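You operate a simulated robot arm through the tools that you are given. There is no shell and no other tool. Be economical: measure what you need, move in short steps, check, and stop when the job is done.

You run a simulated two-armed robot. Do the job below in one go: nothing can be reset, and whatever is moved stays where it is left.

TASK
Test the small orange fan at Fast, then switch the fan tester off.
Fine: guard closed before it goes on, and left closed; wait for the result; slider back to Slow; test no other.

The check looks at the end state, three seconds after you hand in, the way a careful person would. Anything else that was tipped, shoved, dropped, spilled or broken makes it a failure.

THE ROBOT
Two 7-joint arms with two-finger parallel grippers on one trunk that stands fixed in place. Base frame: the origin is at the foot of the trunk, x ahead of it, y to its left, z up. Units: mm, degrees, N and s.
The left shoulder is at [50, 168, 1182], the right one opposite. With the tool pointing down near the work surface each hand reaches from about 100 to 640 mm from the base axis, measured 20 degrees to its own side. Payload 1.57 kg a hand.
The tool frame of a hand sits at the grasp point between the pads (the TCP): z along the fingers, y along the line on which they close. The tips reach 30 mm beyond it. The gripper opens to 80 mm. The fingers are 17 mm wide and 12 mm thick; the gripper's body (40 by 82 mm) begins 80 mm behind the TCP.
Orientation is that of the tool frame in the base frame, as a unit quaternion [w, x, y, z]. With the fingers straight down and closing along the base's y, the tool's x points along the base's -x, its y along +y and its z along -z.

THE INTERFACE
- The arms move only by the tool drive_tool. It takes "left_series", "right_series" or both (then of equal length, played together; a hand with none holds still); each is a list of rows, each a list of 6 numbers: the shift along the tool's x, y, z in mm, then the turn, a rotation vector about the tool's x, y, z in degrees. In form: [[dx, dy, dz, rx, ry, rz], ...]. A call has 1 to 10 rows; each row shifts and turns the commanded pose from where the row before left it, along the tool's axes as they then stand. "left_hand" and "right_hand" are, for a hand that has rows, the gripper command, from -1 (shut) to 1 (fully open), values between in proportion, set as the call begins (left out, the last holds). A row lasts 0.2 s, in which the tool goes at most 50 mm and 8.6 degrees; a call with a longer step from one row to the next is refused whole, and so is a gripper value outside its range. Where a pose cannot be reached the arm comes as near as it can. A force on the tool above 40 N (or 10 N above the force at the start of the call, whichever is more), or a blocked arm, ends the call early, and 0.2 s more pass. The fingers move at their own pace (about 45 mm/s each) and stop on an object; they squeeze with about 41 N. The grip force told is the motor's: it shows also when the fingers shut on nothing. Time passes only in rows, and 0.2 s behind the last, so rows that do not move let the fingers close. It gives the time, the measured TCP pose, the force on the tool (base axes), the opening and the grip force at its end, in the units of the frame above (readings bear some noise), with the torque about the TCP (base axes, N m) and any sound that the robot's microphone picked up, and new pictures: "show" is both (left out), scene, wrist or none (wrist: the cameras of the hands that moved).
- Cameras (640 x 400 px; columns grow to the right, rows downward): "scene" is now at [106, 57.6, 1389.7]; the picture's right is [0.66, -0.75, 0.00], its down [-0.45, -0.39, -0.80] and it looks along [0.60, 0.53, -0.59] (base axes); focal length 310 px, centre (320, 200). "left" rides on the left gripper at [72, 7, -122] in its tool frame; the picture's right is [-0.09, 1.00, 0.00], its down [-0.84, -0.08, -0.54] and it looks along [-0.54, -0.05, 0.84] (tool axes); focal length 238 px, centre (320, 200). "right" rides on the right gripper at [72, -7, -122] in its tool frame; the picture's right is [0.09, 1.00, 0.00], its down [-0.84, 0.08, -0.54] and it looks along [-0.54, 0.05, 0.84] (tool axes); focal length 238 px, centre (320, 200). There is no depth. A picture from a camera that has moved, and an enlarged one, comes with that camera's place and axes in the base frame and with its lens.
- slide_trunk(by): slides the trunk up (or, below 0, down) by that many mm; the arms and the scene camera ride with it, the base frame stays. It gives what a move gives, with no picture.
- turn_head(pan, tilt): turns the head with the scene camera to pan (to the left, within 80 degrees either way) and tilt (down, from -29 to 69), counted from straight ahead of the robot. It gives what a move gives, and a new picture of the scene camera.
- inspect(camera, box): a new picture of the part [left, top, right, bottom] of that camera's present view, enlarged. The clock stands still meanwhile.
- job_done(): hands the job in; it is judged then, once.

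Go step by step. Nothing tells you positions but the pictures and the camera data: compare them with the known pose of the tool, close in by small moves and look again before you grip or let go. The budget is 120 turns and 200 pictures, counting those below and the enlarged ones. Unless the task says otherwise, let go and move clear before handing in, and close with one line.

The tools are called after "Emit:" by a JSON object that holds its "name" and its "arguments". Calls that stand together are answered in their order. drive_tool: Moves the arms, as the interface text tells. Its arguments: {"type":"object","properties":{"left_series":{"type":"array","items":{"type":"array","items":{"type":"number"}}},"left_hand":{"type":"number"},"right_series":{"type":"array","items":{"type":"array","items":{"type":"number"}}},"right_hand":{"type":"number"},"show":{"type":"string","enum":["both","scene","wrist","none"]}},"required":[]} The other tools are called the same way: slide_trunk (by) slides the trunk up or down; turn_head (pan, tilt) turns the head that bears the scene camera; inspect (camera, box) takes an enlarged picture of a part of a camera's view; job_done () hands the job in.

At the start:

```text
time: 0.0
left_tool_pos: [308.8, 459.8, 1127.1]
left_tcp_rot: [0.002, -0.001, 1.0, 0.001]
left_force: [0.2, 0.6, 0.0]
left_wrist_torque: [0.0, 0.03, -0.04]
left_finger_gap: 80.2
left_grip_force: 0.1
right_tool_pos: [404.0, 70.1, 1146.8]
right_tcp_rot: [0.0, 0.0, 1.0, 0.0]
right_force: [-0.3, 0.4, -0.6]
right_wrist_torque: [0.01, 0.0, 0.01]
right_finger_gap: 79.9
right_grip_force: 0.0
trunk travel left (down, up): [-350.0, 93.0]
head pan, tilt: [41.3, 36.5]
```

scene: 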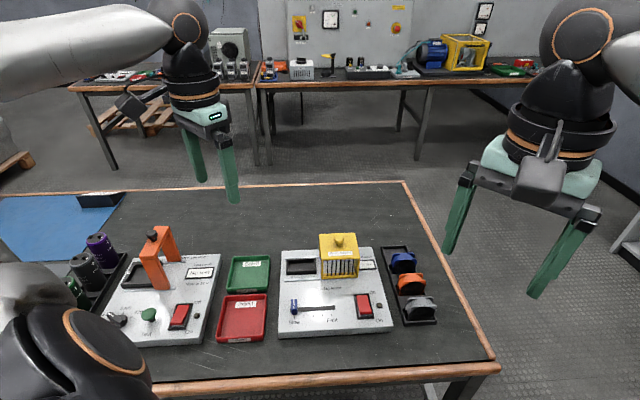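
right: 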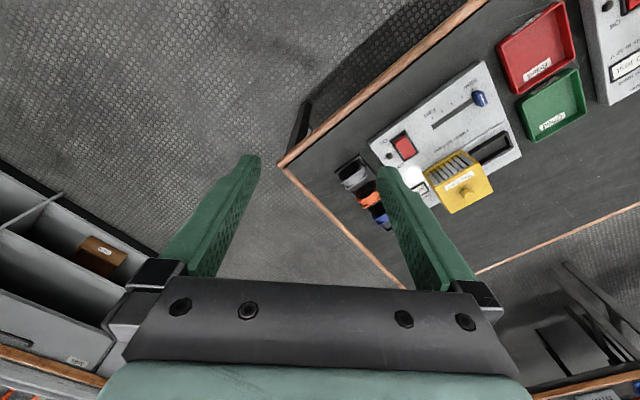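
left: 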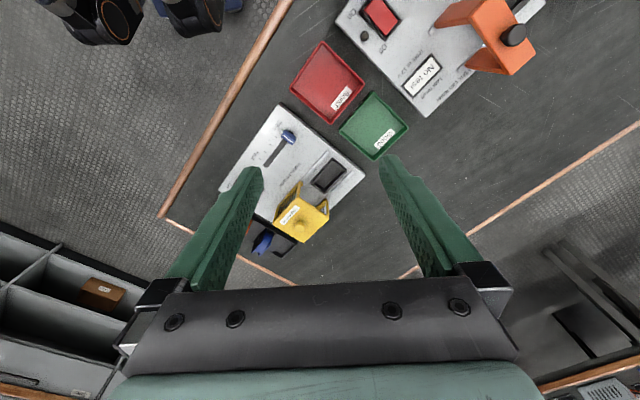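

I see a bench with two testers; the right one has a yellow guard, a slider, a red rocker switch, and a tray with blue, orange and grey fans. I look closer first.

Emit:
{"name": "inspect", "arguments": {"camera": "scene", "box": [260, 220, 450, 345]}}

Emit:
{"name": "inspect", "arguments": {"camera": "right", "box": [330, 50, 530, 240]}}

Emit:
{"name": "inspect", "arguments": {"camera": "left", "box": [210, 90, 390, 260]}}

```text
3.20 times, centred on (355, 282) of scene
camera zoom: at [106.0, 57.6, 1389.7], right [0.66, -0.75, 0.0], down [-0.45, -0.39, -0.8], along [0.6, 0.53, -0.59], focal length 992 px, centre (208, -64)
```

zoom: 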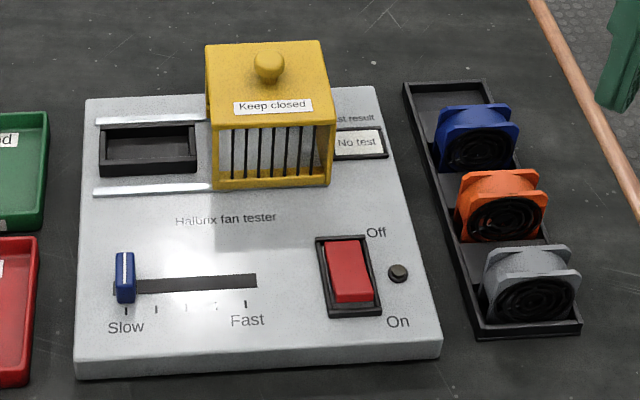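

```text
2.11 times, centred on (430, 145) of right
camera zoom: at [332.8, 64.2, 1270.1], right [-0.09, 1.0, 0.0], down [0.84, 0.08, 0.54], along [0.54, 0.05, -0.84], focal length 502 px, centre (88, 316)
```

zoom: 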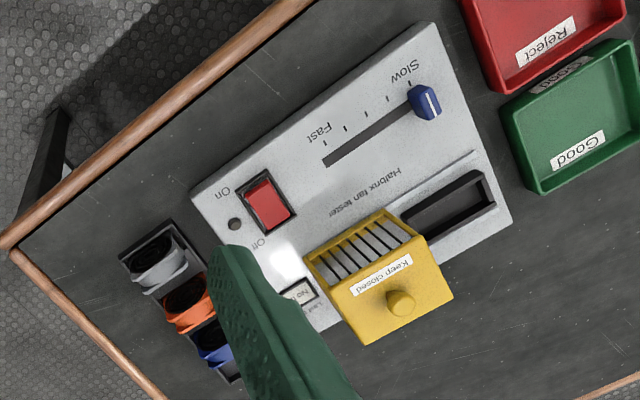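

```text
2.35 times, centred on (300, 175) of left
camera zoom: at [237.5, 466.4, 1249.3], right [0.09, 1.0, 0.0], down [0.84, -0.08, 0.54], along [0.54, -0.05, -0.84], focal length 561 px, centre (367, 259)
```

zoom: 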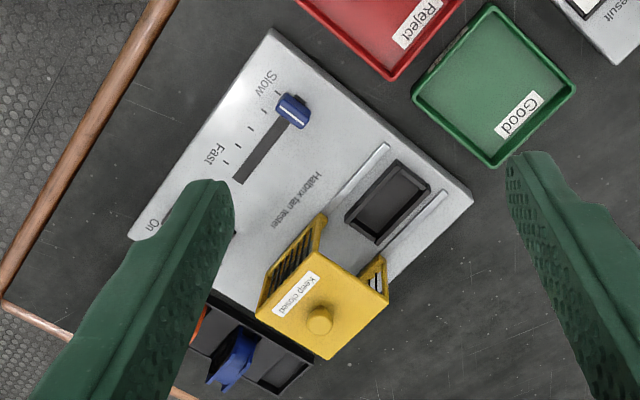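

The tester panel top is at about z 757. The pushbutton is near (528,243), the slider knob near (382,376) and the orange fan near (620,208). The tester's width axis is turned about -41°. I move the right arm aside and bring the left hand over, turned to match.

Emit:
{"name": "drive_tool", "arguments": {"left_series": [[-28, -21, 20, 0, 0, 0], [-28, -21, 20, 0, 0, 0], [-28, -21, 20, 0, 0, 0], [-28, -21, 20, 0, 0, 0], [-28, -21, 20, 0, 0, 0], [-28, -21, 20, 0, 0, 8.3], [0, 0, 0, 0, 0, 8.3], [0, 0, 0, 0, 0, 8.3], [0, 0, 0, 0, 0, 8.3], [0, 0, 0, 0, 0, 8.3]], "right_series": [[10, -25, 0, 0, 0, 0], [10, -25, 0, 0, 0, 0], [10, -25, 0, 0, 0, 0], [10, -25, 0, 0, 0, 0], [10, -25, 0, 0, 0, 0], [10, -25, 0, 0, 0, 0], [10, -25, 0, 0, 0, 0], [10, -25, 0, 0, 0, 0], [0, -25, 0, 0, 0, 0], [0, -25, 0, 0, 0, 0]], "left_hand": 1}}

```text
time: 2.2
left_tool_pos: [478.2, 333.8, 1008.2]
left_tcp_rot: [0.001, 0.356, 0.935, 0.0]
left_force: [0.4, 0.1, -0.3]
left_wrist_torque: [0.0, -0.04, 0.01]
left_finger_gap: 79.9
left_grip_force: 0.1
right_tool_pos: [323.4, -180.6, 1145.6]
right_tcp_rot: [-0.001, 0.0, 1.0, 0.001]
right_force: [-0.9, 0.5, -0.1]
right_wrist_torque: [0.0, -0.05, -0.01]
right_finger_gap: 80.2
right_grip_force: 0.0
trunk travel left (down, up): [-350.0, 93.0]
head pan, tilt: [41.3, 36.5]
camera scene: at [105.8, 57.2, 1389.8], right [0.66, -0.75, 0.0], down [-0.45, -0.39, -0.8], along [0.6, 0.53, -0.59], focal length 310 px, centre (320, 200)
camera right: at [251.9, -187.2, 1269.5], right [-0.09, 1.0, 0.0], down [0.84, 0.08, 0.54], along [0.54, 0.05, -0.84], focal length 238 px, centre (320, 200)
camera left: at [428.1, 386.4, 1130.3], right [0.73, 0.68, 0.0], down [0.57, -0.61, 0.54], along [0.37, -0.39, -0.84], focal length 238 px, centre (320, 200)
```

scene: 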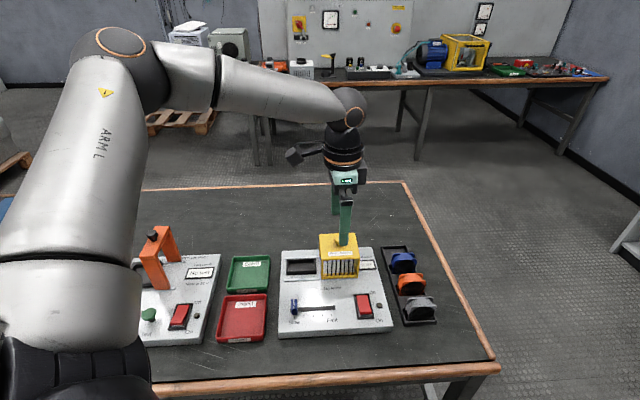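
right: 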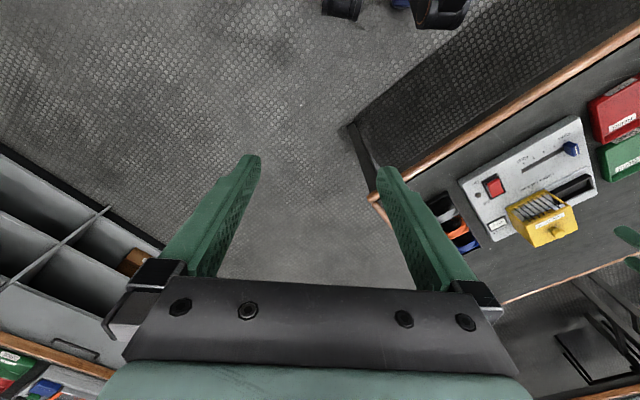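
left: 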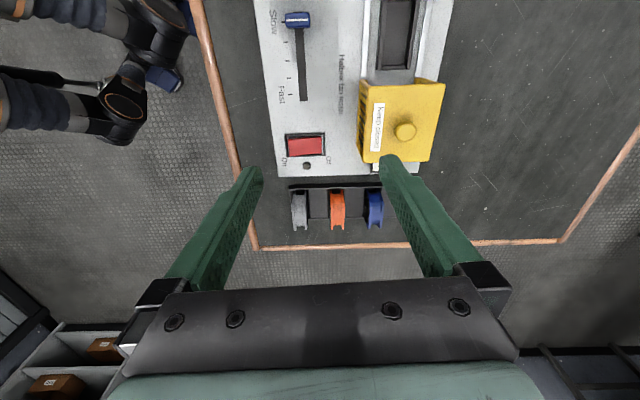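

Emit:
{"name": "inspect", "arguments": {"camera": "left", "box": [250, 150, 410, 250]}}

Emit:
{"name": "inspect", "arguments": {"camera": "left", "box": [250, 0, 470, 180]}}

```text
4.00 times, centred on (330, 200) of left
camera zoom: at [428.1, 386.4, 1130.3], right [0.73, 0.68, 0.0], down [0.57, -0.61, 0.54], along [0.37, -0.39, -0.84], focal length 953 px, centre (280, 200)
```

zoom: 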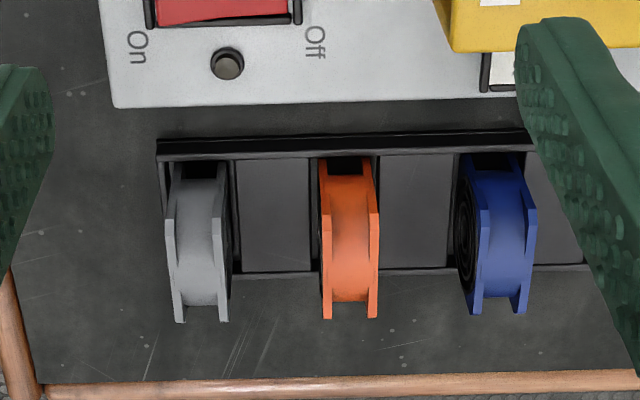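

```text
2.22 times, centred on (360, 90) of left
camera zoom: at [428.1, 386.4, 1130.3], right [0.73, 0.68, 0.0], down [0.57, -0.61, 0.54], along [0.37, -0.39, -0.84], focal length 530 px, centre (231, 444)
```

zoom: 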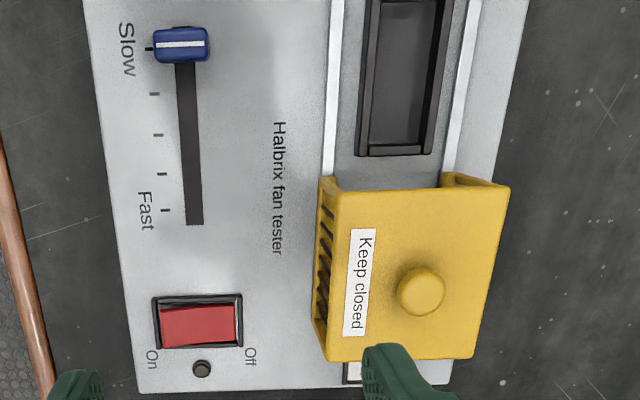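

The tray lines up with the tester, whose depth axis is at about 45° in base. The orange fan's centre is near (622,218) with its top at about 790. I go nearer, above it.

Emit:
{"name": "drive_tool", "arguments": {"left_series": [[-33.6, 2, 21.6, 0, 0, 0], [-33.6, 2, 21.6, 0, 0, 0], [-33.6, 2, 21.6, 0, 0, 0], [-33.6, 2, 21.6, 0, 0, 0], [-33.6, 2, 21.6, 0, 0, 0], [0, 0, 0, 0, 0, 3.3], [0, 0, 0, 0, 0, 0]]}}

```text
time: 3.8
left_tool_pos: [526.0, 273.2, 943.8]
left_tcp_rot: [-0.001, 0.38, 0.925, 0.001]
left_force: [1.0, -0.9, 0.1]
left_wrist_torque: [-0.01, -0.05, 0.05]
left_finger_gap: 79.9
left_grip_force: 0.0
left hand out of reach, approached as far as the arm can: row 3, 4, 5
right_tool_pos: [323.8, -181.4, 1147.7]
right_tcp_rot: [0.0, 0.0, 1.0, 0.001]
right_force: [0.2, -0.3, 0.3]
right_wrist_torque: [-0.01, 0.02, -0.02]
right_finger_gap: 80.1
right_grip_force: 0.1
trunk travel left (down, up): [-350.0, 93.0]
head pan, tilt: [41.3, 36.5]
camera scene: at [106.0, 57.6, 1389.7], right [0.66, -0.75, 0.0], down [-0.45, -0.39, -0.8], along [0.6, 0.53, -0.59], focal length 310 px, centre (320, 200)
camera left: at [479.7, 328.3, 1065.5], right [0.77, 0.64, 0.0], down [0.54, -0.64, 0.54], along [0.35, -0.41, -0.84], focal length 238 px, centre (320, 200)
```

scene: 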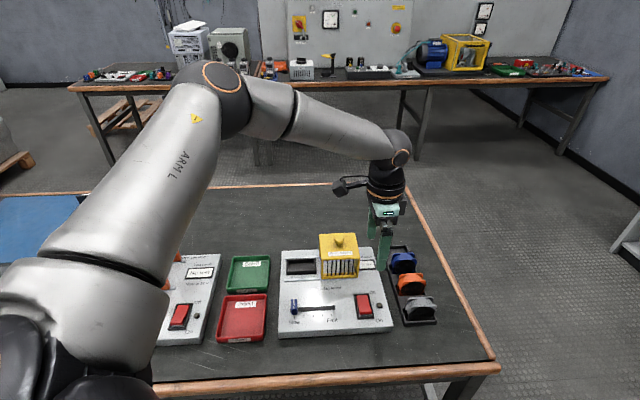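
left: 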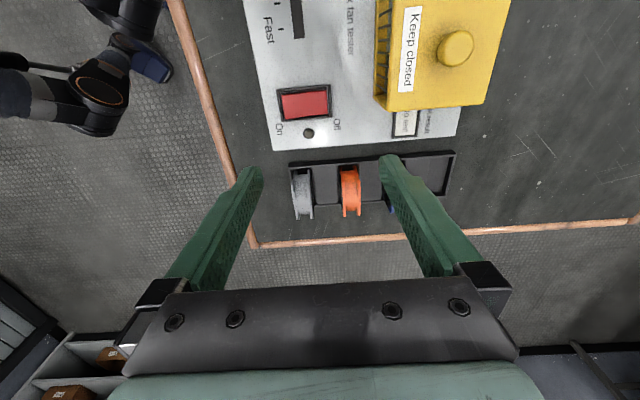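

The arm stopped short of the target. I test whether the reach grows lower down.

Emit:
{"name": "drive_tool", "arguments": {"left_series": [[0, 0, 40, 0, 0, 0], [-20, 0, 10, 0, 0, 0], [-20, 0, 0, 0, 0, 0], [-20, 0, 0, 0, 0, 0], [-20, 0, 0, 0, 0, 0], [0, 0, 0, 0, 0, 0]], "show": "none"}}

```text
time: 5.2
left_tool_pos: [513.8, 255.8, 936.2]
left_tcp_rot: [0.001, 0.38, 0.925, 0.0]
left_force: [0.3, -0.2, -0.3]
left_wrist_torque: [-0.03, 0.01, -0.01]
left_finger_gap: 80.1
left_grip_force: 0.1
left hand out of reach, approached as far as the arm can: row 1, 2, 3, 4, 5
right_tool_pos: [323.8, -179.9, 1147.1]
right_tcp_rot: [0.0, 0.0, 1.0, 0.0]
right_force: [0.6, -0.2, -0.6]
right_wrist_torque: [-0.01, 0.04, 0.0]
right_finger_gap: 80.2
right_grip_force: 0.1
trunk travel left (down, up): [-350.0, 93.0]
head pan, tilt: [41.3, 36.5]
```

The commanded pose may be running ahead of the arm. I back up and raise it to find out.

Emit:
{"name": "drive_tool", "arguments": {"left_series": [[35, 0, -30, 0, 0, 0], [35, 0, -30, 0, 0, 0], [35, 0, -30, 0, 0, 0], [0, 0, 0, 0, 0, 0]], "show": "none"}}

```text
time: 6.2
left_tool_pos: [435.0, 330.5, 1028.1]
left_tcp_rot: [0.0, 0.38, 0.925, 0.0]
left_force: [0.2, -0.5, 0.3]
left_wrist_torque: [0.01, 0.0, -0.02]
left_finger_gap: 80.1
left_grip_force: 0.2
right_tool_pos: [323.9, -179.7, 1147.2]
right_tcp_rot: [0.0, 0.0, 1.0, 0.0]
right_force: [0.4, -0.9, 0.3]
right_wrist_torque: [0.01, -0.04, -0.02]
right_finger_gap: 80.0
right_grip_force: 0.1
trunk travel left (down, up): [-350.0, 93.0]
head pan, tilt: [41.3, 36.5]
```

The command is clamped to where the arm actually is, so the limit is reach from the shoulder. I lift the hand and then lower the trunk to put the shoulder nearer the work height.

Emit:
{"name": "drive_tool", "arguments": {"left_series": [[0, 0, -40, 0, 0, 0], [0, 0, -40, 0, 0, 0], [0, 0, -40, 0, 0, 0], [0, 0, 0, 0, 0, 0]], "show": "none"}}

Emit:
{"name": "slide_trunk", "arguments": {"by": -200}}

Emit:
{"name": "drive_tool", "arguments": {"left_series": [[-40, 0, 10, 0, 0, 0], [-40, 0, 10, 0, 0, 0], [-40, 0, 10, 0, 0, 0], [-40, 0, 0, 0, 0, 0], [-40, 0, 0, 0, 0, 0], [0, 0, 0, 0, 0, 0]]}}

```text
time: 7.2
left_tool_pos: [438.1, 327.7, 1148.1]
left_tcp_rot: [0.0, 0.38, 0.925, 0.001]
left_force: [-0.5, -0.7, -0.4]
left_wrist_torque: [-0.01, -0.01, -0.02]
left_finger_gap: 80.5
left_grip_force: 0.1
right_tool_pos: [323.5, -179.2, 1147.6]
right_tcp_rot: [0.0, 0.0, 1.0, 0.0]
right_force: [-0.8, 1.1, 0.6]
right_wrist_torque: [0.0, 0.0, 0.01]
right_finger_gap: 80.0
right_grip_force: 0.1
trunk travel left (down, up): [-350.0, 93.0]
head pan, tilt: [41.3, 36.5]
```

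```text
time: 9.4
left_tool_pos: [436.9, 327.1, 946.9]
left_tcp_rot: [0.0, 0.381, 0.925, 0.001]
left_force: [-0.2, 0.0, 0.4]
left_wrist_torque: [-0.01, 0.0, 0.03]
left_finger_gap: 80.0
left_grip_force: 0.0
right_tool_pos: [324.2, -179.3, 947.6]
right_tcp_rot: [0.001, 0.0, 1.0, -0.001]
right_force: [-0.2, -0.3, -0.4]
right_wrist_torque: [0.01, -0.02, 0.01]
right_finger_gap: 80.4
right_grip_force: 0.0
trunk travel left (down, up): [-150.0, 293.0]
head pan, tilt: [41.3, 36.5]
```

```text
time: 10.8
left_tool_pos: [524.7, 222.9, 909.7]
left_tcp_rot: [0.001, 0.38, 0.925, 0.0]
left_force: [-0.1, 0.3, 0.2]
left_wrist_torque: [-0.03, -0.01, -0.02]
left_finger_gap: 79.9
left_grip_force: 0.1
left hand out of reach, approached as far as the arm can: row 4, 5
right_tool_pos: [324.1, -181.1, 946.0]
right_tcp_rot: [0.0, -0.001, 1.0, 0.0]
right_force: [-0.4, -0.4, 0.1]
right_wrist_torque: [0.03, 0.04, -0.02]
right_finger_gap: 80.1
right_grip_force: 0.1
trunk travel left (down, up): [-150.0, 293.0]
head pan, tilt: [41.3, 36.5]
camera scene: at [106.2, 57.6, 1189.7], right [0.66, -0.75, 0.0], down [-0.45, -0.39, -0.8], along [0.6, 0.53, -0.59], focal length 310 px, centre (320, 200)
camera left: at [478.8, 278.8, 1030.1], right [0.77, 0.64, 0.0], down [0.54, -0.64, 0.54], along [0.35, -0.41, -0.84], focal length 238 px, centre (320, 200)
```

scene: 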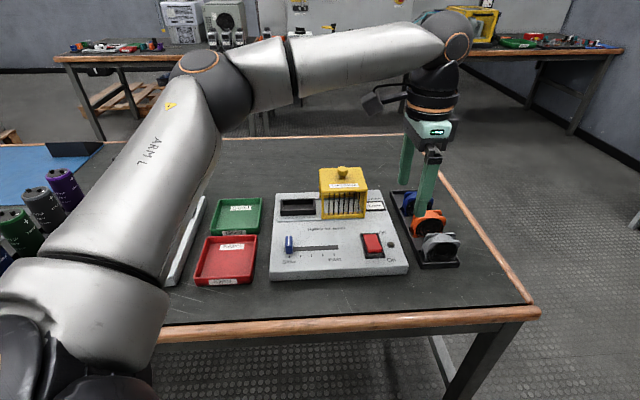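
left: 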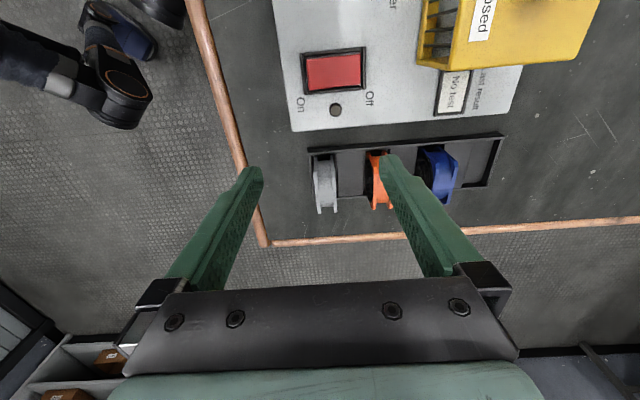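

The elbow looks well bent, so orientation or joint limits probably restrict the reach. I turn the yaw back and try reaching further.

Emit:
{"name": "drive_tool", "arguments": {"left_series": [[0, 0, 0, 0, 0, -8.5], [0, 0, 0, 0, 0, -8.5], [0, 0, 0, 0, 0, -8.5], [0, 0, 0, 0, 0, -8.5], [0, 0, 0, 0, 0, -8.5], [-20, 0, 0, 0, 0, 0], [-20, 0, 0, 0, 0, 0], [-20, 0, 0, 0, 0, 0], [-20, 0, 0, 0, 0, 0], [0, 0, 0, 0, 0, 0]], "show": "scene"}}

```text
time: 13.0
left_tool_pos: [538.0, 244.0, 904.4]
left_tcp_rot: [0.001, 0.019, 1.0, -0.001]
left_force: [0.1, -0.3, 0.4]
left_wrist_torque: [0.01, 0.01, 0.01]
left_finger_gap: 80.1
left_grip_force: 0.0
left hand out of reach, approached as far as the arm can: row 6, 7, 8, 9
right_tool_pos: [324.9, -179.5, 946.4]
right_tcp_rot: [0.0, 0.0, 1.0, 0.0]
right_force: [-0.8, 0.3, -0.8]
right_wrist_torque: [0.01, -0.02, -0.03]
right_finger_gap: 79.8
right_grip_force: 0.1
trunk travel left (down, up): [-150.0, 293.0]
head pan, tilt: [41.3, 36.5]
camera scene: at [106.0, 57.6, 1189.7], right [0.66, -0.75, 0.0], down [-0.45, -0.39, -0.8], along [0.6, 0.53, -0.59], focal length 310 px, centre (320, 200)
```

scene: 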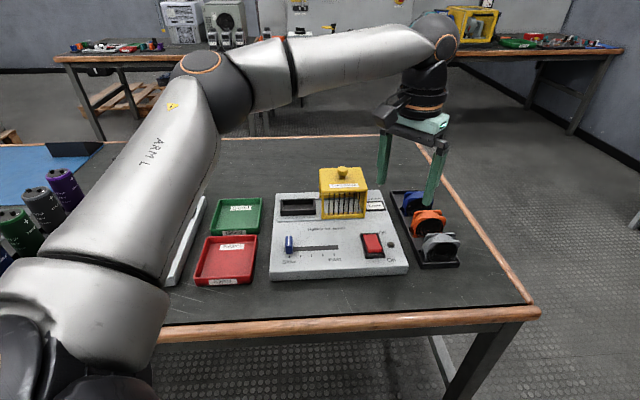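

The limit is about the same. I try going lower at this trunk height, then outward.

Emit:
{"name": "drive_tool", "arguments": {"left_series": [[0, 0, 20, 0, 0, 0], [0, 0, 20, 0, 0, 0], [0, 0, 20, 0, 0, 0], [-20, 0, 0, 0, 0, 0], [-20, 0, 0, 0, 0, 0], [-20, 0, 0, 0, 0, 0], [0, 0, 0, 0, 0, 0]], "show": "none"}}

```text
time: 14.6
left_tool_pos: [544.0, 253.9, 847.2]
left_tcp_rot: [0.0, 0.019, 1.0, 0.0]
left_force: [-0.7, -0.5, 0.2]
left_wrist_torque: [-0.02, -0.02, 0.0]
left_finger_gap: 79.9
left_grip_force: 0.1
left hand out of reach, approached as far as the arm can: row 4, 5, 6
right_tool_pos: [324.2, -181.6, 946.3]
right_tcp_rot: [0.001, 0.001, 1.0, 0.0]
right_force: [0.5, 0.3, 0.3]
right_wrist_torque: [0.04, -0.01, 0.0]
right_finger_gap: 79.8
right_grip_force: 0.1
trunk travel left (down, up): [-150.0, 293.0]
head pan, tilt: [41.3, 36.5]
```

The elbow is still bent, so this is a joint limit rather than arm length. I test whether leaning the tool outward extends the reach.

Emit:
{"name": "drive_tool", "arguments": {"left_series": [[0, 0, -20, 0, -8, 0], [0, 0, 0, 0, -8, 0], [0, 0, 0, 0, -8, 0], [-20, 0, 8, 0, 0, 0], [-20, 0, 8, 0, 0, 0], [-20, 0, 8, 0, 0, 0], [-20, 0, 8, 0, 0, 0], [-20, 0, 8, 0, 0, 0], [0, 0, 0, 0, 0, 0]], "show": "both"}}

```text
time: 16.6
left_tool_pos: [632.3, 253.8, 869.4]
left_tcp_rot: [0.209, 0.02, 0.978, -0.004]
left_force: [0.1, -0.5, -0.2]
left_wrist_torque: [0.0, -0.03, 0.0]
left_finger_gap: 80.1
left_grip_force: 0.1
left hand out of reach, approached as far as the arm can: row 8
right_tool_pos: [322.9, -180.8, 946.3]
right_tcp_rot: [0.001, 0.0, 1.0, 0.0]
right_force: [0.4, 0.2, -0.2]
right_wrist_torque: [-0.05, 0.03, -0.02]
right_finger_gap: 80.0
right_grip_force: 0.0
trunk travel left (down, up): [-150.0, 293.0]
head pan, tilt: [41.3, 36.5]
camera scene: at [106.0, 57.6, 1189.7], right [0.66, -0.75, 0.0], down [-0.45, -0.39, -0.8], along [0.6, 0.53, -0.59], focal length 310 px, centre (320, 200)
camera left: at [517.1, 264.7, 951.2], right [0.12, 0.99, 0.04], down [0.54, -0.1, 0.84], along [0.83, -0.08, -0.55], focal length 238 px, centre (320, 200)
```

scene: 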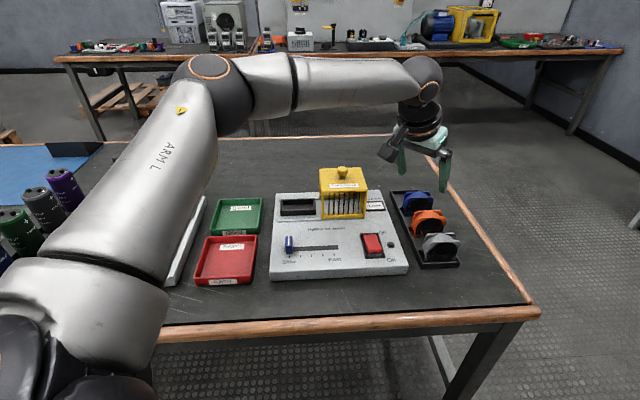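
left: 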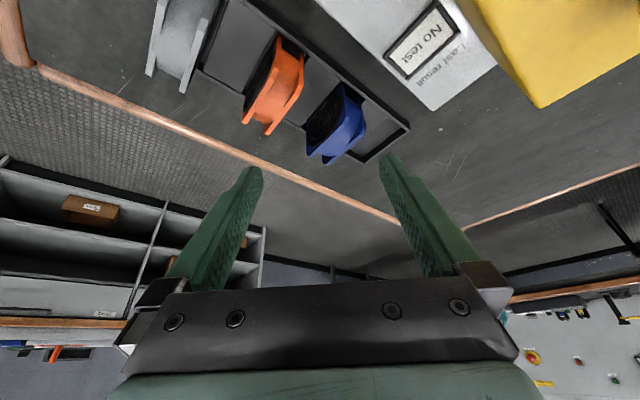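

Leaning outward works: 24° adds about 90 mm. I now turn the yaw to the fan's axis while leaning about 36° toward the device's right, and look again.

Emit:
{"name": "drive_tool", "arguments": {"left_series": [[30, 0, -20, 0, 0, 0], [30, 0, -20, 0, 0, 0], [0, 0, 0, 3.5, 0, 7.8], [0, 0, 0, 3.5, 0, 7.8], [0, 0, 0, 3.5, 0, 7.8], [0, 0, 0, 3.5, 0, 7.8], [0, 0, 0, 3.5, 0, 7.8], [0, 0, 0, 0, -6, 0], [0, 0, 0, 0, -6, 0], [0, 0, 0, 0, 0, 0]], "show": "both"}}

```text
time: 18.8
left_tool_pos: [561.4, 257.3, 882.7]
left_tcp_rot: [0.286, 0.365, 0.878, -0.119]
left_force: [-0.1, 0.1, -0.8]
left_wrist_torque: [-0.03, 0.0, -0.03]
left_finger_gap: 80.1
left_grip_force: 0.0
right_tool_pos: [324.0, -179.4, 946.1]
right_tcp_rot: [0.0, 0.0, 1.0, 0.0]
right_force: [0.3, 0.0, 0.7]
right_wrist_torque: [-0.05, -0.02, -0.02]
right_finger_gap: 80.1
right_grip_force: 0.0
trunk travel left (down, up): [-150.0, 293.0]
head pan, tilt: [41.3, 36.5]
camera scene: at [106.0, 57.7, 1189.7], right [0.66, -0.75, 0.0], down [-0.45, -0.39, -0.8], along [0.6, 0.53, -0.59], focal length 310 px, centre (320, 200)
camera left: at [474.4, 353.8, 938.2], right [0.76, 0.65, 0.05], down [0.2, -0.31, 0.93], along [0.62, -0.69, -0.36], focal length 238 px, centre (320, 200)
```

scene: 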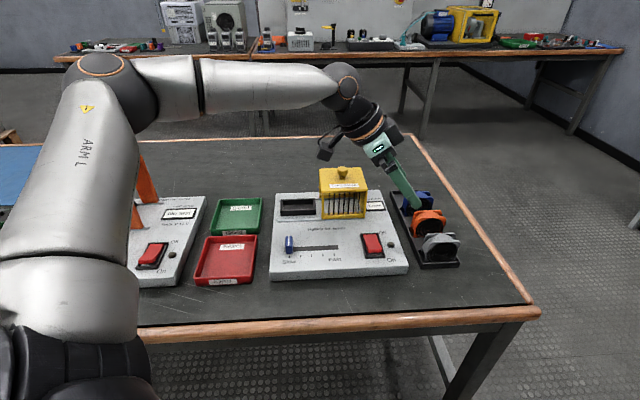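
left: 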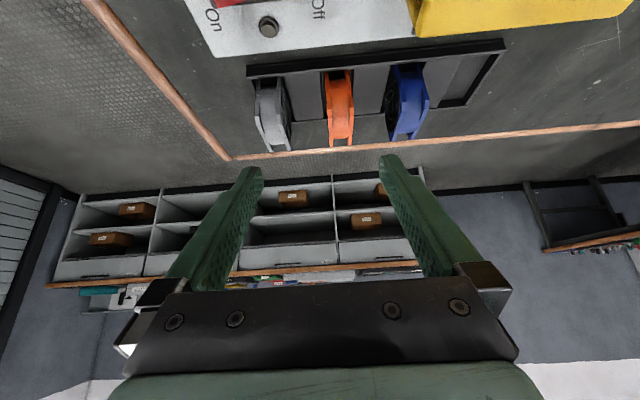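

The orientation is now right: closing axis along the device depth, leaning 36°. I zoom in to locate the orange fan precisely.

Emit:
{"name": "inspect", "arguments": {"camera": "left", "box": [240, 30, 480, 180]}}

Emit:
{"name": "inspect", "arguments": {"camera": "scene", "box": [370, 170, 482, 280]}}

```text
2.67 times, centred on (360, 105) of left
camera zoom: at [474.4, 353.8, 938.2], right [0.76, 0.65, 0.05], down [0.2, -0.31, 0.93], along [0.62, -0.69, -0.36], focal length 636 px, centre (213, 453)
```

zoom: 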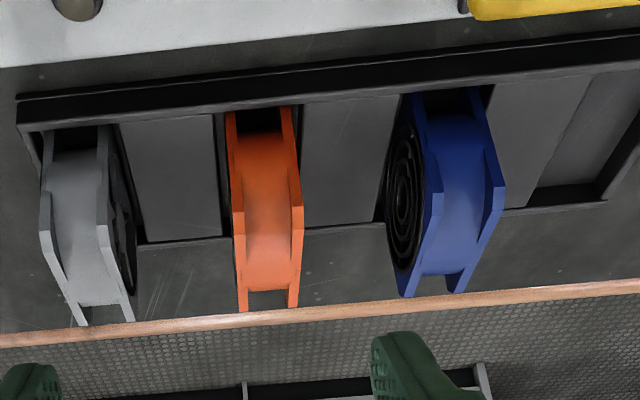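

```text
3.64 times, centred on (426, 225) of scene
camera zoom: at [106.0, 57.7, 1189.7], right [0.66, -0.75, 0.0], down [-0.45, -0.39, -0.8], along [0.6, 0.53, -0.59], focal length 1127 px, centre (-66, 109)
```

zoom: 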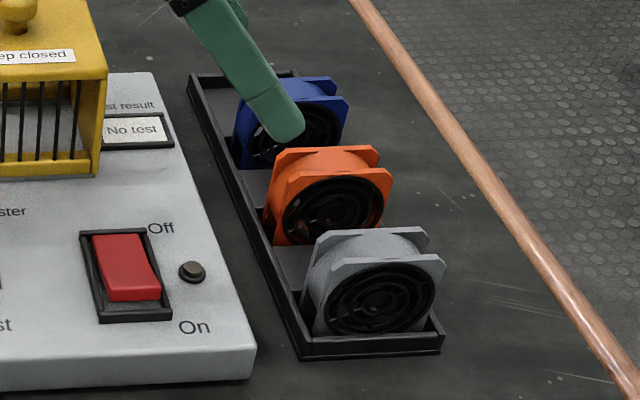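

The orange fan's top centre is at (631.5, 217, 782). It is 60 mm wide and 25 mm thick. I go to a pre-grasp 80 mm back along the tool axis with about 50 mm opening.

Emit:
{"name": "drive_tool", "arguments": {"left_series": [[3.85, 10.85, 23.6, 0, 0, 0], [3.85, 10.85, 23.6, 0, 0, 0], [0, 0, 0, 0, 0, 0]], "left_hand": 0.25}}

```text
time: 19.6
left_tool_pos: [591.5, 257.4, 838.8]
left_tcp_rot: [0.286, 0.364, 0.878, -0.119]
left_force: [-0.1, -0.1, -0.4]
left_wrist_torque: [-0.02, 0.0, 0.02]
left_finger_gap: 50.0
left_grip_force: 0.1
right_tool_pos: [324.2, -179.2, 947.2]
right_tcp_rot: [0.0, 0.0, 1.0, -0.001]
right_force: [-0.3, 0.1, -0.4]
right_wrist_torque: [0.01, 0.0, 0.01]
right_finger_gap: 80.2
right_grip_force: 0.0
trunk travel left (down, up): [-150.0, 293.0]
head pan, tilt: [41.3, 36.5]
camera scene: at [106.1, 57.6, 1189.7], right [0.66, -0.75, 0.0], down [-0.45, -0.39, -0.8], along [0.6, 0.53, -0.59], focal length 310 px, centre (320, 200)
camera left: at [504.6, 353.6, 894.7], right [0.76, 0.65, 0.05], down [0.2, -0.31, 0.93], along [0.62, -0.69, -0.36], focal length 238 px, centre (320, 200)
```

scene: 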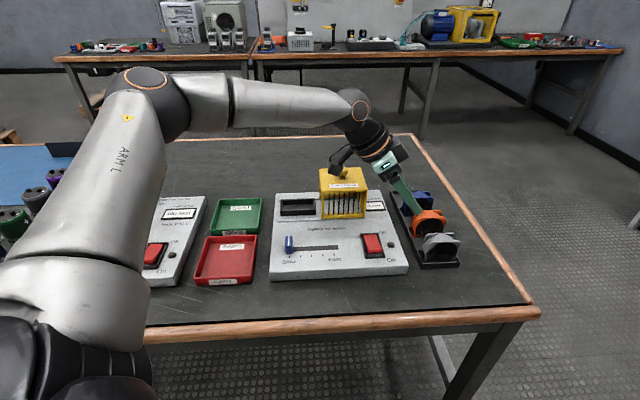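
left: 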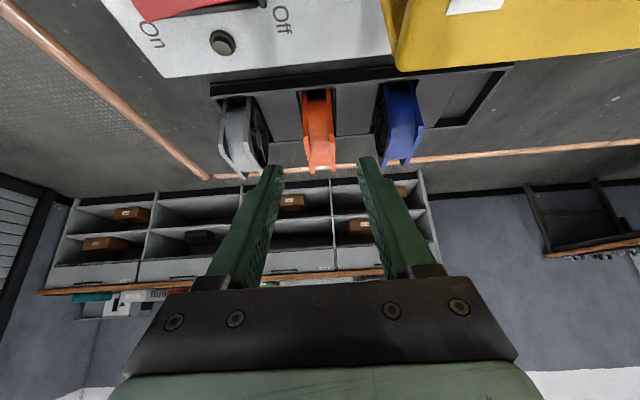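

The wrist camera will pass near the guard, whose front is at ey≈627 and top at z≈832. I check the camera housing's size before descending.

Emit:
{"name": "inspect", "arguments": {"camera": "scene", "box": [300, 110, 460, 270]}}

```text
2.50 times, centred on (380, 190) of scene
camera zoom: at [106.1, 57.6, 1189.7], right [0.66, -0.75, 0.0], down [-0.45, -0.39, -0.8], along [0.6, 0.53, -0.59], focal length 775 px, centre (170, 225)
```

zoom: 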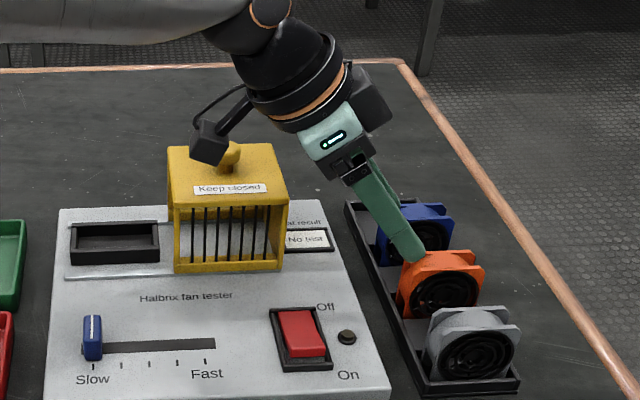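

The clearance to the guard would be only about 6 mm, so I yaw 4° to swing the camera away from it. Then I advance halfway and check the alignment.

Emit:
{"name": "drive_tool", "arguments": {"left_series": [[0, 0, 0, -2.35, 0, -3.24], [-0.2, -1.8, 20, 0, 0, 0], [-0.2, -1.8, 18, 0, 0, 0], [0, 0, 0, 0, 0, 0]]}}

Emit:
{"name": "inspect", "arguments": {"camera": "scene", "box": [320, 130, 480, 290]}}

Emit:
{"name": "inspect", "arguments": {"camera": "left", "box": [200, 40, 460, 200]}}

```text
time: 20.6
left_tool_pos: [605.6, 240.8, 808.2]
left_tcp_rot: [0.289, 0.333, 0.891, -0.109]
left_force: [-0.1, 0.1, -0.3]
left_wrist_torque: [0.02, -0.05, 0.02]
left_finger_gap: 50.1
left_grip_force: 0.2
right_tool_pos: [323.9, -180.3, 946.8]
right_tcp_rot: [0.001, 0.0, 1.0, 0.0]
right_force: [0.0, 0.4, 0.3]
right_wrist_torque: [-0.01, -0.01, -0.01]
right_finger_gap: 79.8
right_grip_force: 0.0
trunk travel left (down, up): [-150.0, 293.0]
head pan, tilt: [41.3, 36.5]
camera scene: at [106.1, 57.5, 1189.7], right [0.66, -0.75, 0.0], down [-0.45, -0.39, -0.8], along [0.6, 0.53, -0.59], focal length 310 px, centre (320, 200)
camera left: at [512.2, 330.9, 864.6], right [0.71, 0.7, 0.05], down [0.22, -0.29, 0.93], along [0.67, -0.65, -0.36], focal length 238 px, centre (320, 200)
```

scene: 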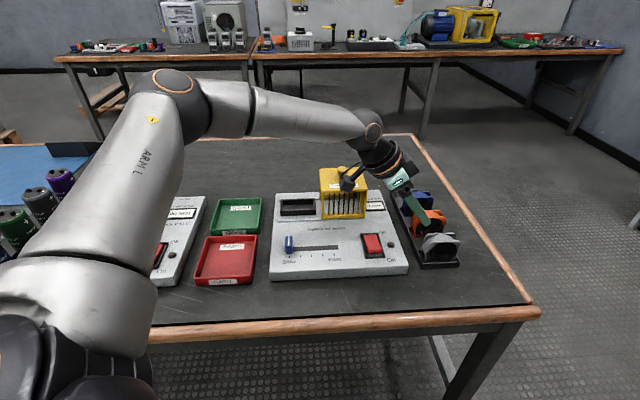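
left: 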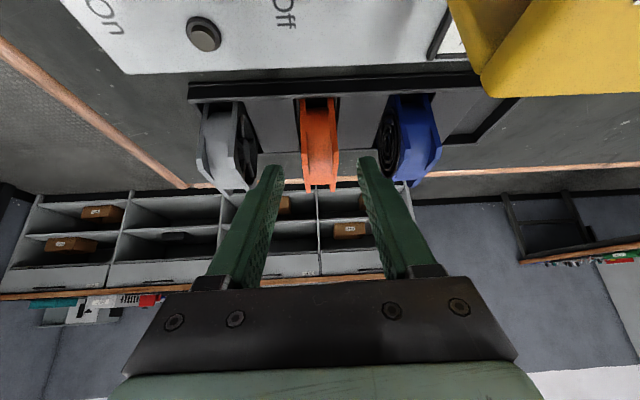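

```text
2.50 times, centred on (400, 210) of scene
camera zoom: at [106.1, 57.5, 1189.7], right [0.66, -0.75, 0.0], down [-0.45, -0.39, -0.8], along [0.6, 0.53, -0.59], focal length 775 px, centre (120, 175)
```

zoom: 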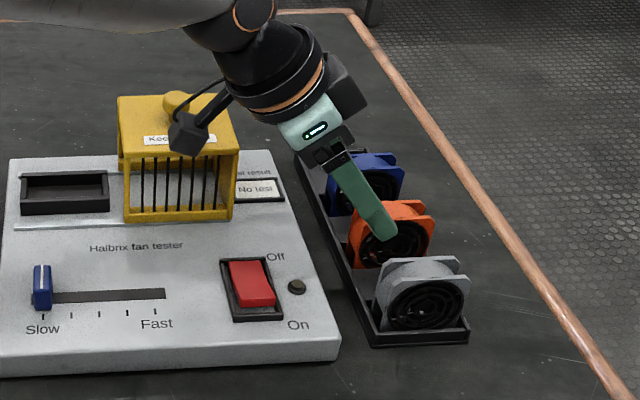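

```text
2.46 times, centred on (330, 120) of left
camera zoom: at [512.2, 330.9, 864.6], right [0.71, 0.7, 0.05], down [0.22, -0.29, 0.93], along [0.67, -0.65, -0.36], focal length 587 px, centre (295, 397)
```

zoom: 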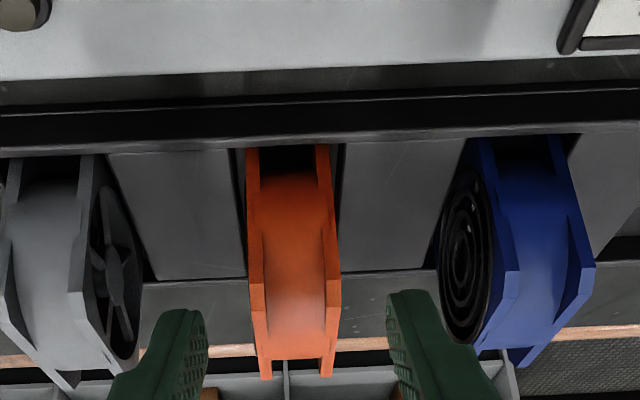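

The fingers straddle the orange fan well and the wrist camera clears the guard. I complete the descent and then close.

Emit:
{"name": "drive_tool", "arguments": {"left_series": [[-0.5, 0, 14, 0, 0, 0], [-0.5, 0, 14, 0, 0, 0], [-0.5, 0, 14, 0, 0, 0], [0, 0, 0, 0, 0, 0]]}}

Emit:
{"name": "inspect", "arguments": {"camera": "scene", "box": [320, 130, 480, 290]}}

```text
time: 21.6
left_tool_pos: [625.6, 222.9, 778.2]
left_tcp_rot: [0.29, 0.333, 0.891, -0.108]
left_force: [0.4, -0.3, 1.0]
left_wrist_torque: [-0.04, 0.0, 0.01]
left_finger_gap: 50.1
left_grip_force: 0.0
right_tool_pos: [323.2, -179.7, 947.2]
right_tcp_rot: [0.0, 0.0, 1.0, 0.0]
right_force: [0.6, 1.2, -0.8]
right_wrist_torque: [-0.01, -0.01, -0.03]
right_finger_gap: 79.9
right_grip_force: 0.0
trunk travel left (down, up): [-150.0, 293.0]
head pan, tilt: [41.3, 36.5]
camera scene: at [106.1, 57.5, 1189.7], right [0.66, -0.75, 0.0], down [-0.45, -0.39, -0.8], along [0.6, 0.53, -0.59], focal length 310 px, centre (320, 200)
camera left: at [532.0, 312.8, 832.8], right [0.71, 0.7, 0.05], down [0.22, -0.29, 0.93], along [0.67, -0.65, -0.36], focal length 238 px, centre (320, 200)
```

scene: 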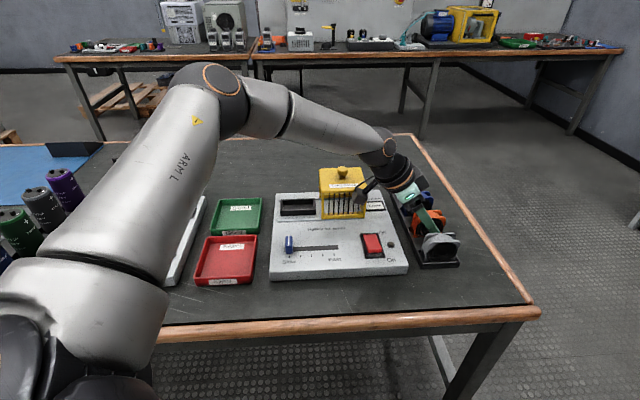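
left: 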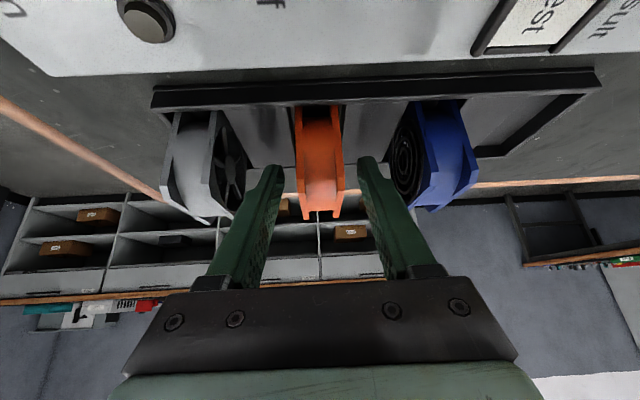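

```text
2.50 times, centred on (400, 210) of scene
camera zoom: at [106.1, 57.5, 1189.7], right [0.66, -0.75, 0.0], down [-0.45, -0.39, -0.8], along [0.6, 0.53, -0.59], focal length 775 px, centre (120, 175)
```

zoom: 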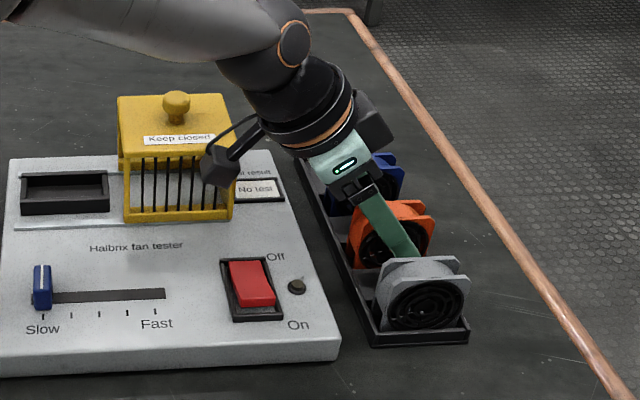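

The fingers are on both sides of the orange fan, clear of its neighbours. I close.

Emit:
{"name": "drive_tool", "arguments": {"left_series": [[0, 0, 0, 0, 0, 0], [0, 0, 0, 0, 0, 0], [0, 0, 0, 0, 0, 0], [0, 0, 0, 0, 0, 0]], "left_hand": -1}}

Emit:
{"name": "inspect", "arguments": {"camera": "left", "box": [140, 60, 500, 280]}}

```text
time: 22.6
left_tool_pos: [625.6, 222.7, 776.8]
left_tcp_rot: [0.291, 0.333, 0.89, -0.109]
left_force: [-0.6, -0.2, 0.2]
left_wrist_torque: [0.02, -0.02, -0.03]
left_finger_gap: 24.7
left_grip_force: 36.5
right_tool_pos: [323.6, -179.8, 947.7]
right_tcp_rot: [0.0, 0.0, 1.0, 0.0]
right_force: [0.0, 0.8, -0.5]
right_wrist_torque: [-0.01, 0.02, 0.0]
right_finger_gap: 80.2
right_grip_force: 0.1
trunk travel left (down, up): [-150.0, 293.0]
head pan, tilt: [41.3, 36.5]
camera scene: at [106.0, 57.5, 1189.7], right [0.66, -0.75, 0.0], down [-0.45, -0.39, -0.8], along [0.6, 0.53, -0.59], focal length 310 px, centre (320, 200)
camera left: at [531.9, 312.9, 833.0], right [0.71, 0.7, 0.05], down [0.22, -0.29, 0.93], along [0.67, -0.65, -0.36], focal length 238 px, centre (320, 200)
```

scene: 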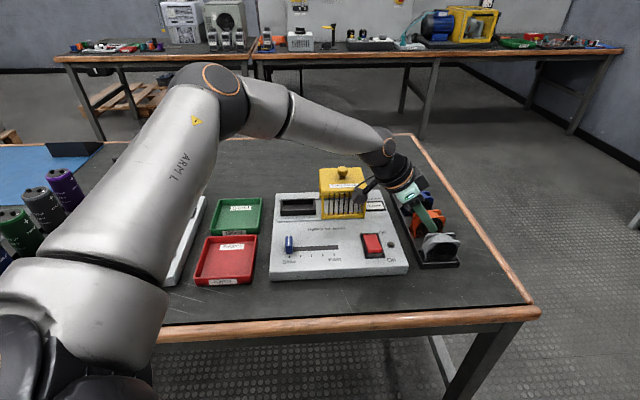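
left: 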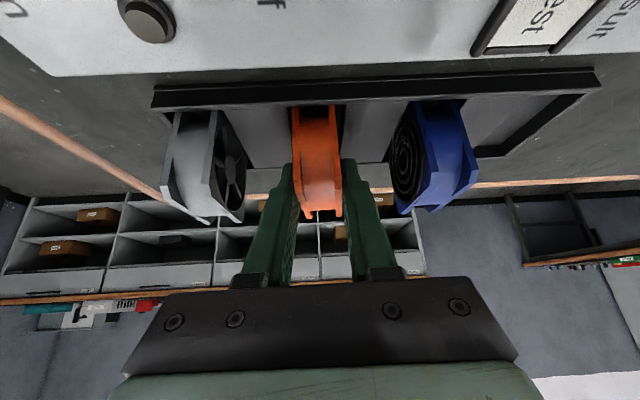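

```text
1.78 times, centred on (320, 170) of left
camera zoom: at [531.9, 312.9, 833.0], right [0.71, 0.7, 0.05], down [0.22, -0.29, 0.93], along [0.67, -0.65, -0.36], focal length 424 px, centre (320, 253)
```

zoom: 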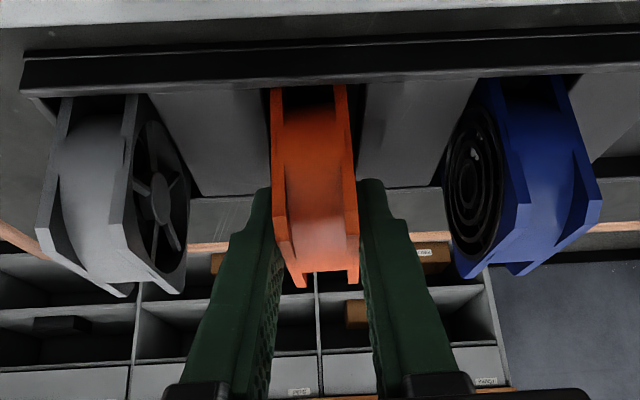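

Gripped at 24.7 mm. I lift straight up.

Emit:
{"name": "drive_tool", "arguments": {"left_series": [[-11.8, 0, -16.2, 0, 0, 0], [-11.8, 0, -16.2, 0, 0, 0], [-14, 0, -20, 0, 0, 0], [-14, 0, -20, 0, 0, 0], [0, 0, 0, 0, 0, 0]]}}

```text
time: 23.8
left_tool_pos: [625.0, 224.6, 866.0]
left_tcp_rot: [0.29, 0.333, 0.891, -0.109]
left_force: [0.4, 0.0, -0.9]
left_wrist_torque: [0.02, 0.01, 0.0]
left_finger_gap: 24.5
left_grip_force: 35.8
right_tool_pos: [324.2, -179.8, 946.7]
right_tcp_rot: [0.0, 0.0, 1.0, 0.0]
right_force: [-0.6, -0.5, 0.1]
right_wrist_torque: [0.01, 0.0, 0.0]
right_finger_gap: 79.9
right_grip_force: 0.1
trunk travel left (down, up): [-150.0, 293.0]
head pan, tilt: [41.3, 36.5]
camera scene: at [106.0, 57.6, 1189.7], right [0.66, -0.75, 0.0], down [-0.45, -0.39, -0.8], along [0.6, 0.53, -0.59], focal length 310 px, centre (320, 200)
camera left: at [531.0, 314.7, 920.8], right [0.71, 0.7, 0.05], down [0.22, -0.29, 0.93], along [0.67, -0.65, -0.36], focal length 238 px, centre (320, 200)
```

scene: 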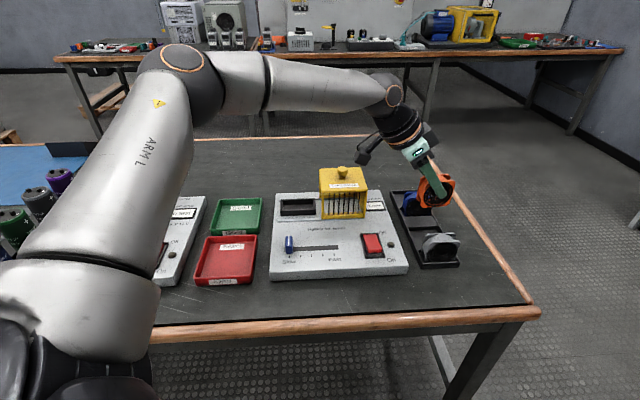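
left: 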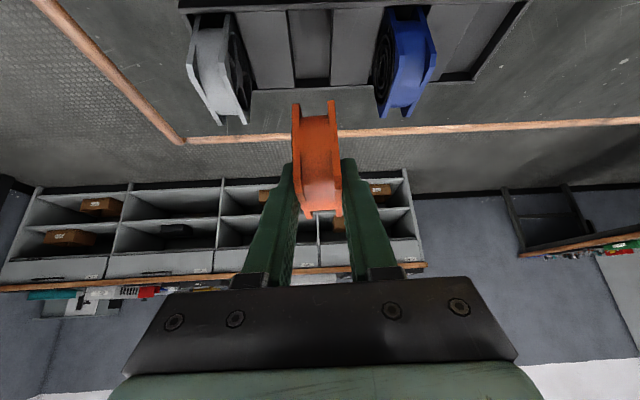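

The fan is lifted cleanly. I check how it sits in the fingers.

Emit:
{"name": "inspect", "arguments": {"camera": "scene", "box": [350, 130, 480, 230]}}

Emit:
{"name": "inspect", "arguments": {"camera": "scene", "box": [265, 155, 415, 285]}}

```text
4.00 times, centred on (415, 180) of scene
camera zoom: at [106.0, 57.6, 1189.7], right [0.66, -0.75, 0.0], down [-0.45, -0.39, -0.8], along [0.6, 0.53, -0.59], focal length 1240 px, centre (-60, 280)
```

zoom: 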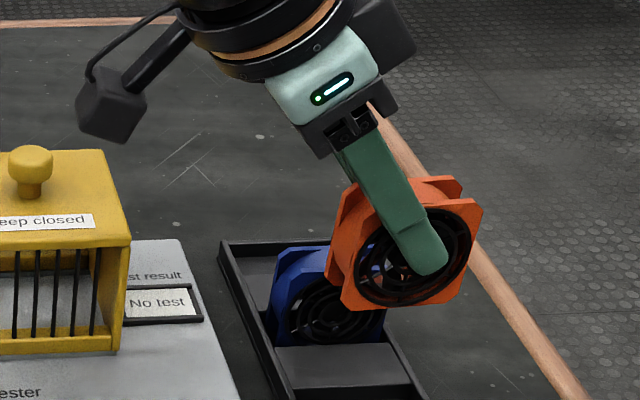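

```text
3.08 times, centred on (340, 220) of scene
camera zoom: at [106.0, 57.6, 1189.7], right [0.66, -0.75, 0.0], down [-0.45, -0.39, -0.8], along [0.6, 0.53, -0.59], focal length 954 px, centre (258, 138)
```

zoom: 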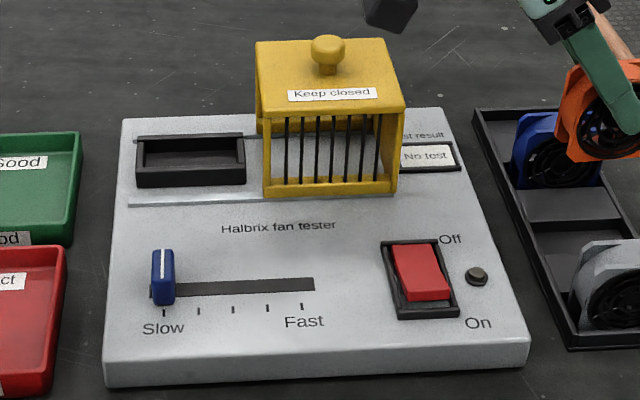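

The fan is held nearly upright and the tray is undisturbed. I put the socket centre at ex≈20.5, ey≈675 with its frame top at z≈765. I square the yaw and carry the fan in front of the guard toward the socket side.

Emit:
{"name": "drive_tool", "arguments": {"left_series": [[0, 0, 0, 2.35, 0, 3.24], [0, -26, 0, 0, 0, 0], [31.3, 0, -22.8, 0, 0, 0], [31.3, 0, -22.8, 0, 0, 0], [31.3, 0, -22.8, 0, 0, 0], [31.3, 0, -22.8, 0, 0, 0], [31.3, 0, -22.8, 0, 0, 0], [31.3, 0, -22.8, 0, 0, 0], [31.3, 0, -22.8, 0, 0, 0], [0, 0, 0, 0, 0, 0]]}}

```text
time: 26.0
left_tool_pos: [415.5, 397.5, 865.3]
left_tcp_rot: [0.285, 0.365, 0.879, -0.118]
left_force: [0.4, 0.3, -0.7]
left_wrist_torque: [0.04, -0.03, -0.01]
left_finger_gap: 24.3
left_grip_force: 36.4
right_tool_pos: [322.9, -180.2, 947.4]
right_tcp_rot: [0.001, 0.0, 1.0, 0.001]
right_force: [0.3, -0.5, 0.2]
right_wrist_torque: [-0.04, 0.0, -0.03]
right_finger_gap: 80.1
right_grip_force: 0.1
trunk travel left (down, up): [-150.0, 293.0]
head pan, tilt: [41.3, 36.5]
camera scene: at [106.0, 57.8, 1189.7], right [0.66, -0.75, 0.0], down [-0.45, -0.39, -0.8], along [0.6, 0.53, -0.59], focal length 310 px, centre (320, 200)
camera left: at [328.0, 493.5, 920.3], right [0.76, 0.65, 0.05], down [0.2, -0.31, 0.93], along [0.62, -0.69, -0.36], focal length 238 px, centre (320, 200)
```

scene: 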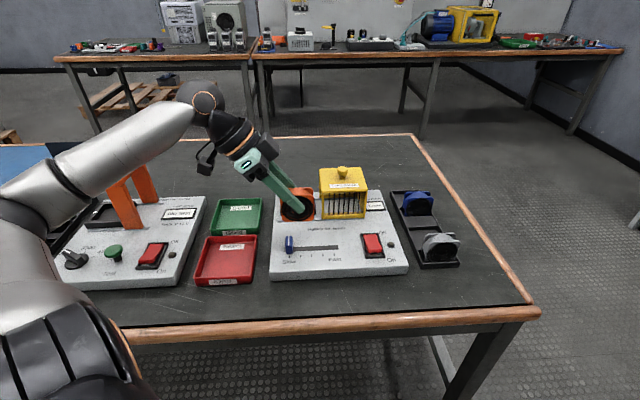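
left: 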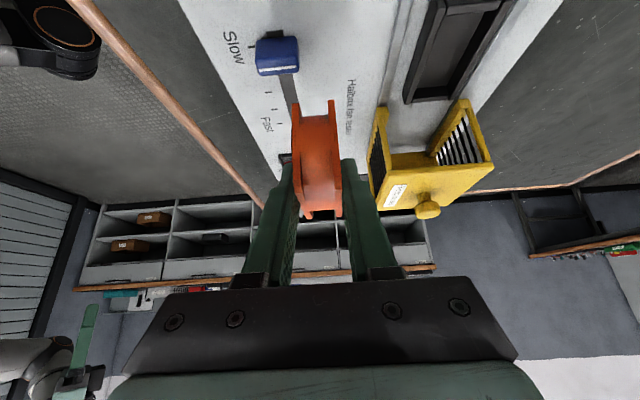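

The left camera now sees the socket. I zoom in to refine its position.

Emit:
{"name": "inspect", "arguments": {"camera": "left", "box": [280, 0, 520, 150]}}

Emit:
{"name": "inspect", "arguments": {"camera": "scene", "box": [220, 140, 380, 260]}}

```text
2.67 times, centred on (400, 75) of left
camera zoom: at [328.0, 493.5, 920.3], right [0.76, 0.65, 0.05], down [0.2, -0.31, 0.93], along [0.62, -0.69, -0.36], focal length 636 px, centre (107, 533)
```

zoom: 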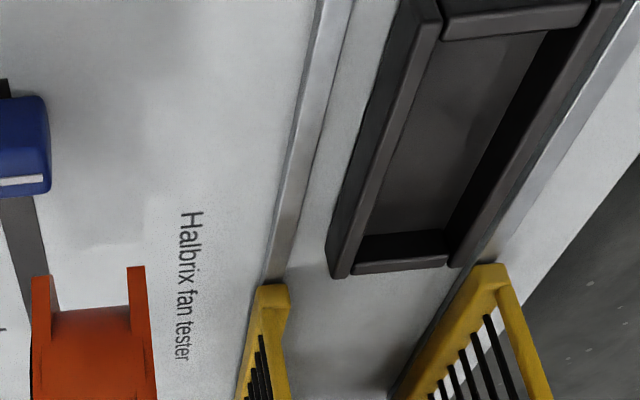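

```text
3.33 times, centred on (300, 200) of scene
camera zoom: at [106.0, 57.8, 1189.7], right [0.66, -0.75, 0.0], down [-0.45, -0.39, -0.8], along [0.6, 0.53, -0.59], focal length 1033 px, centre (387, 200)
```

zoom: 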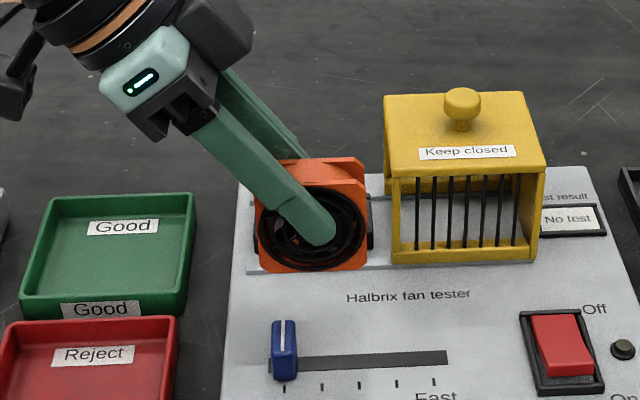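

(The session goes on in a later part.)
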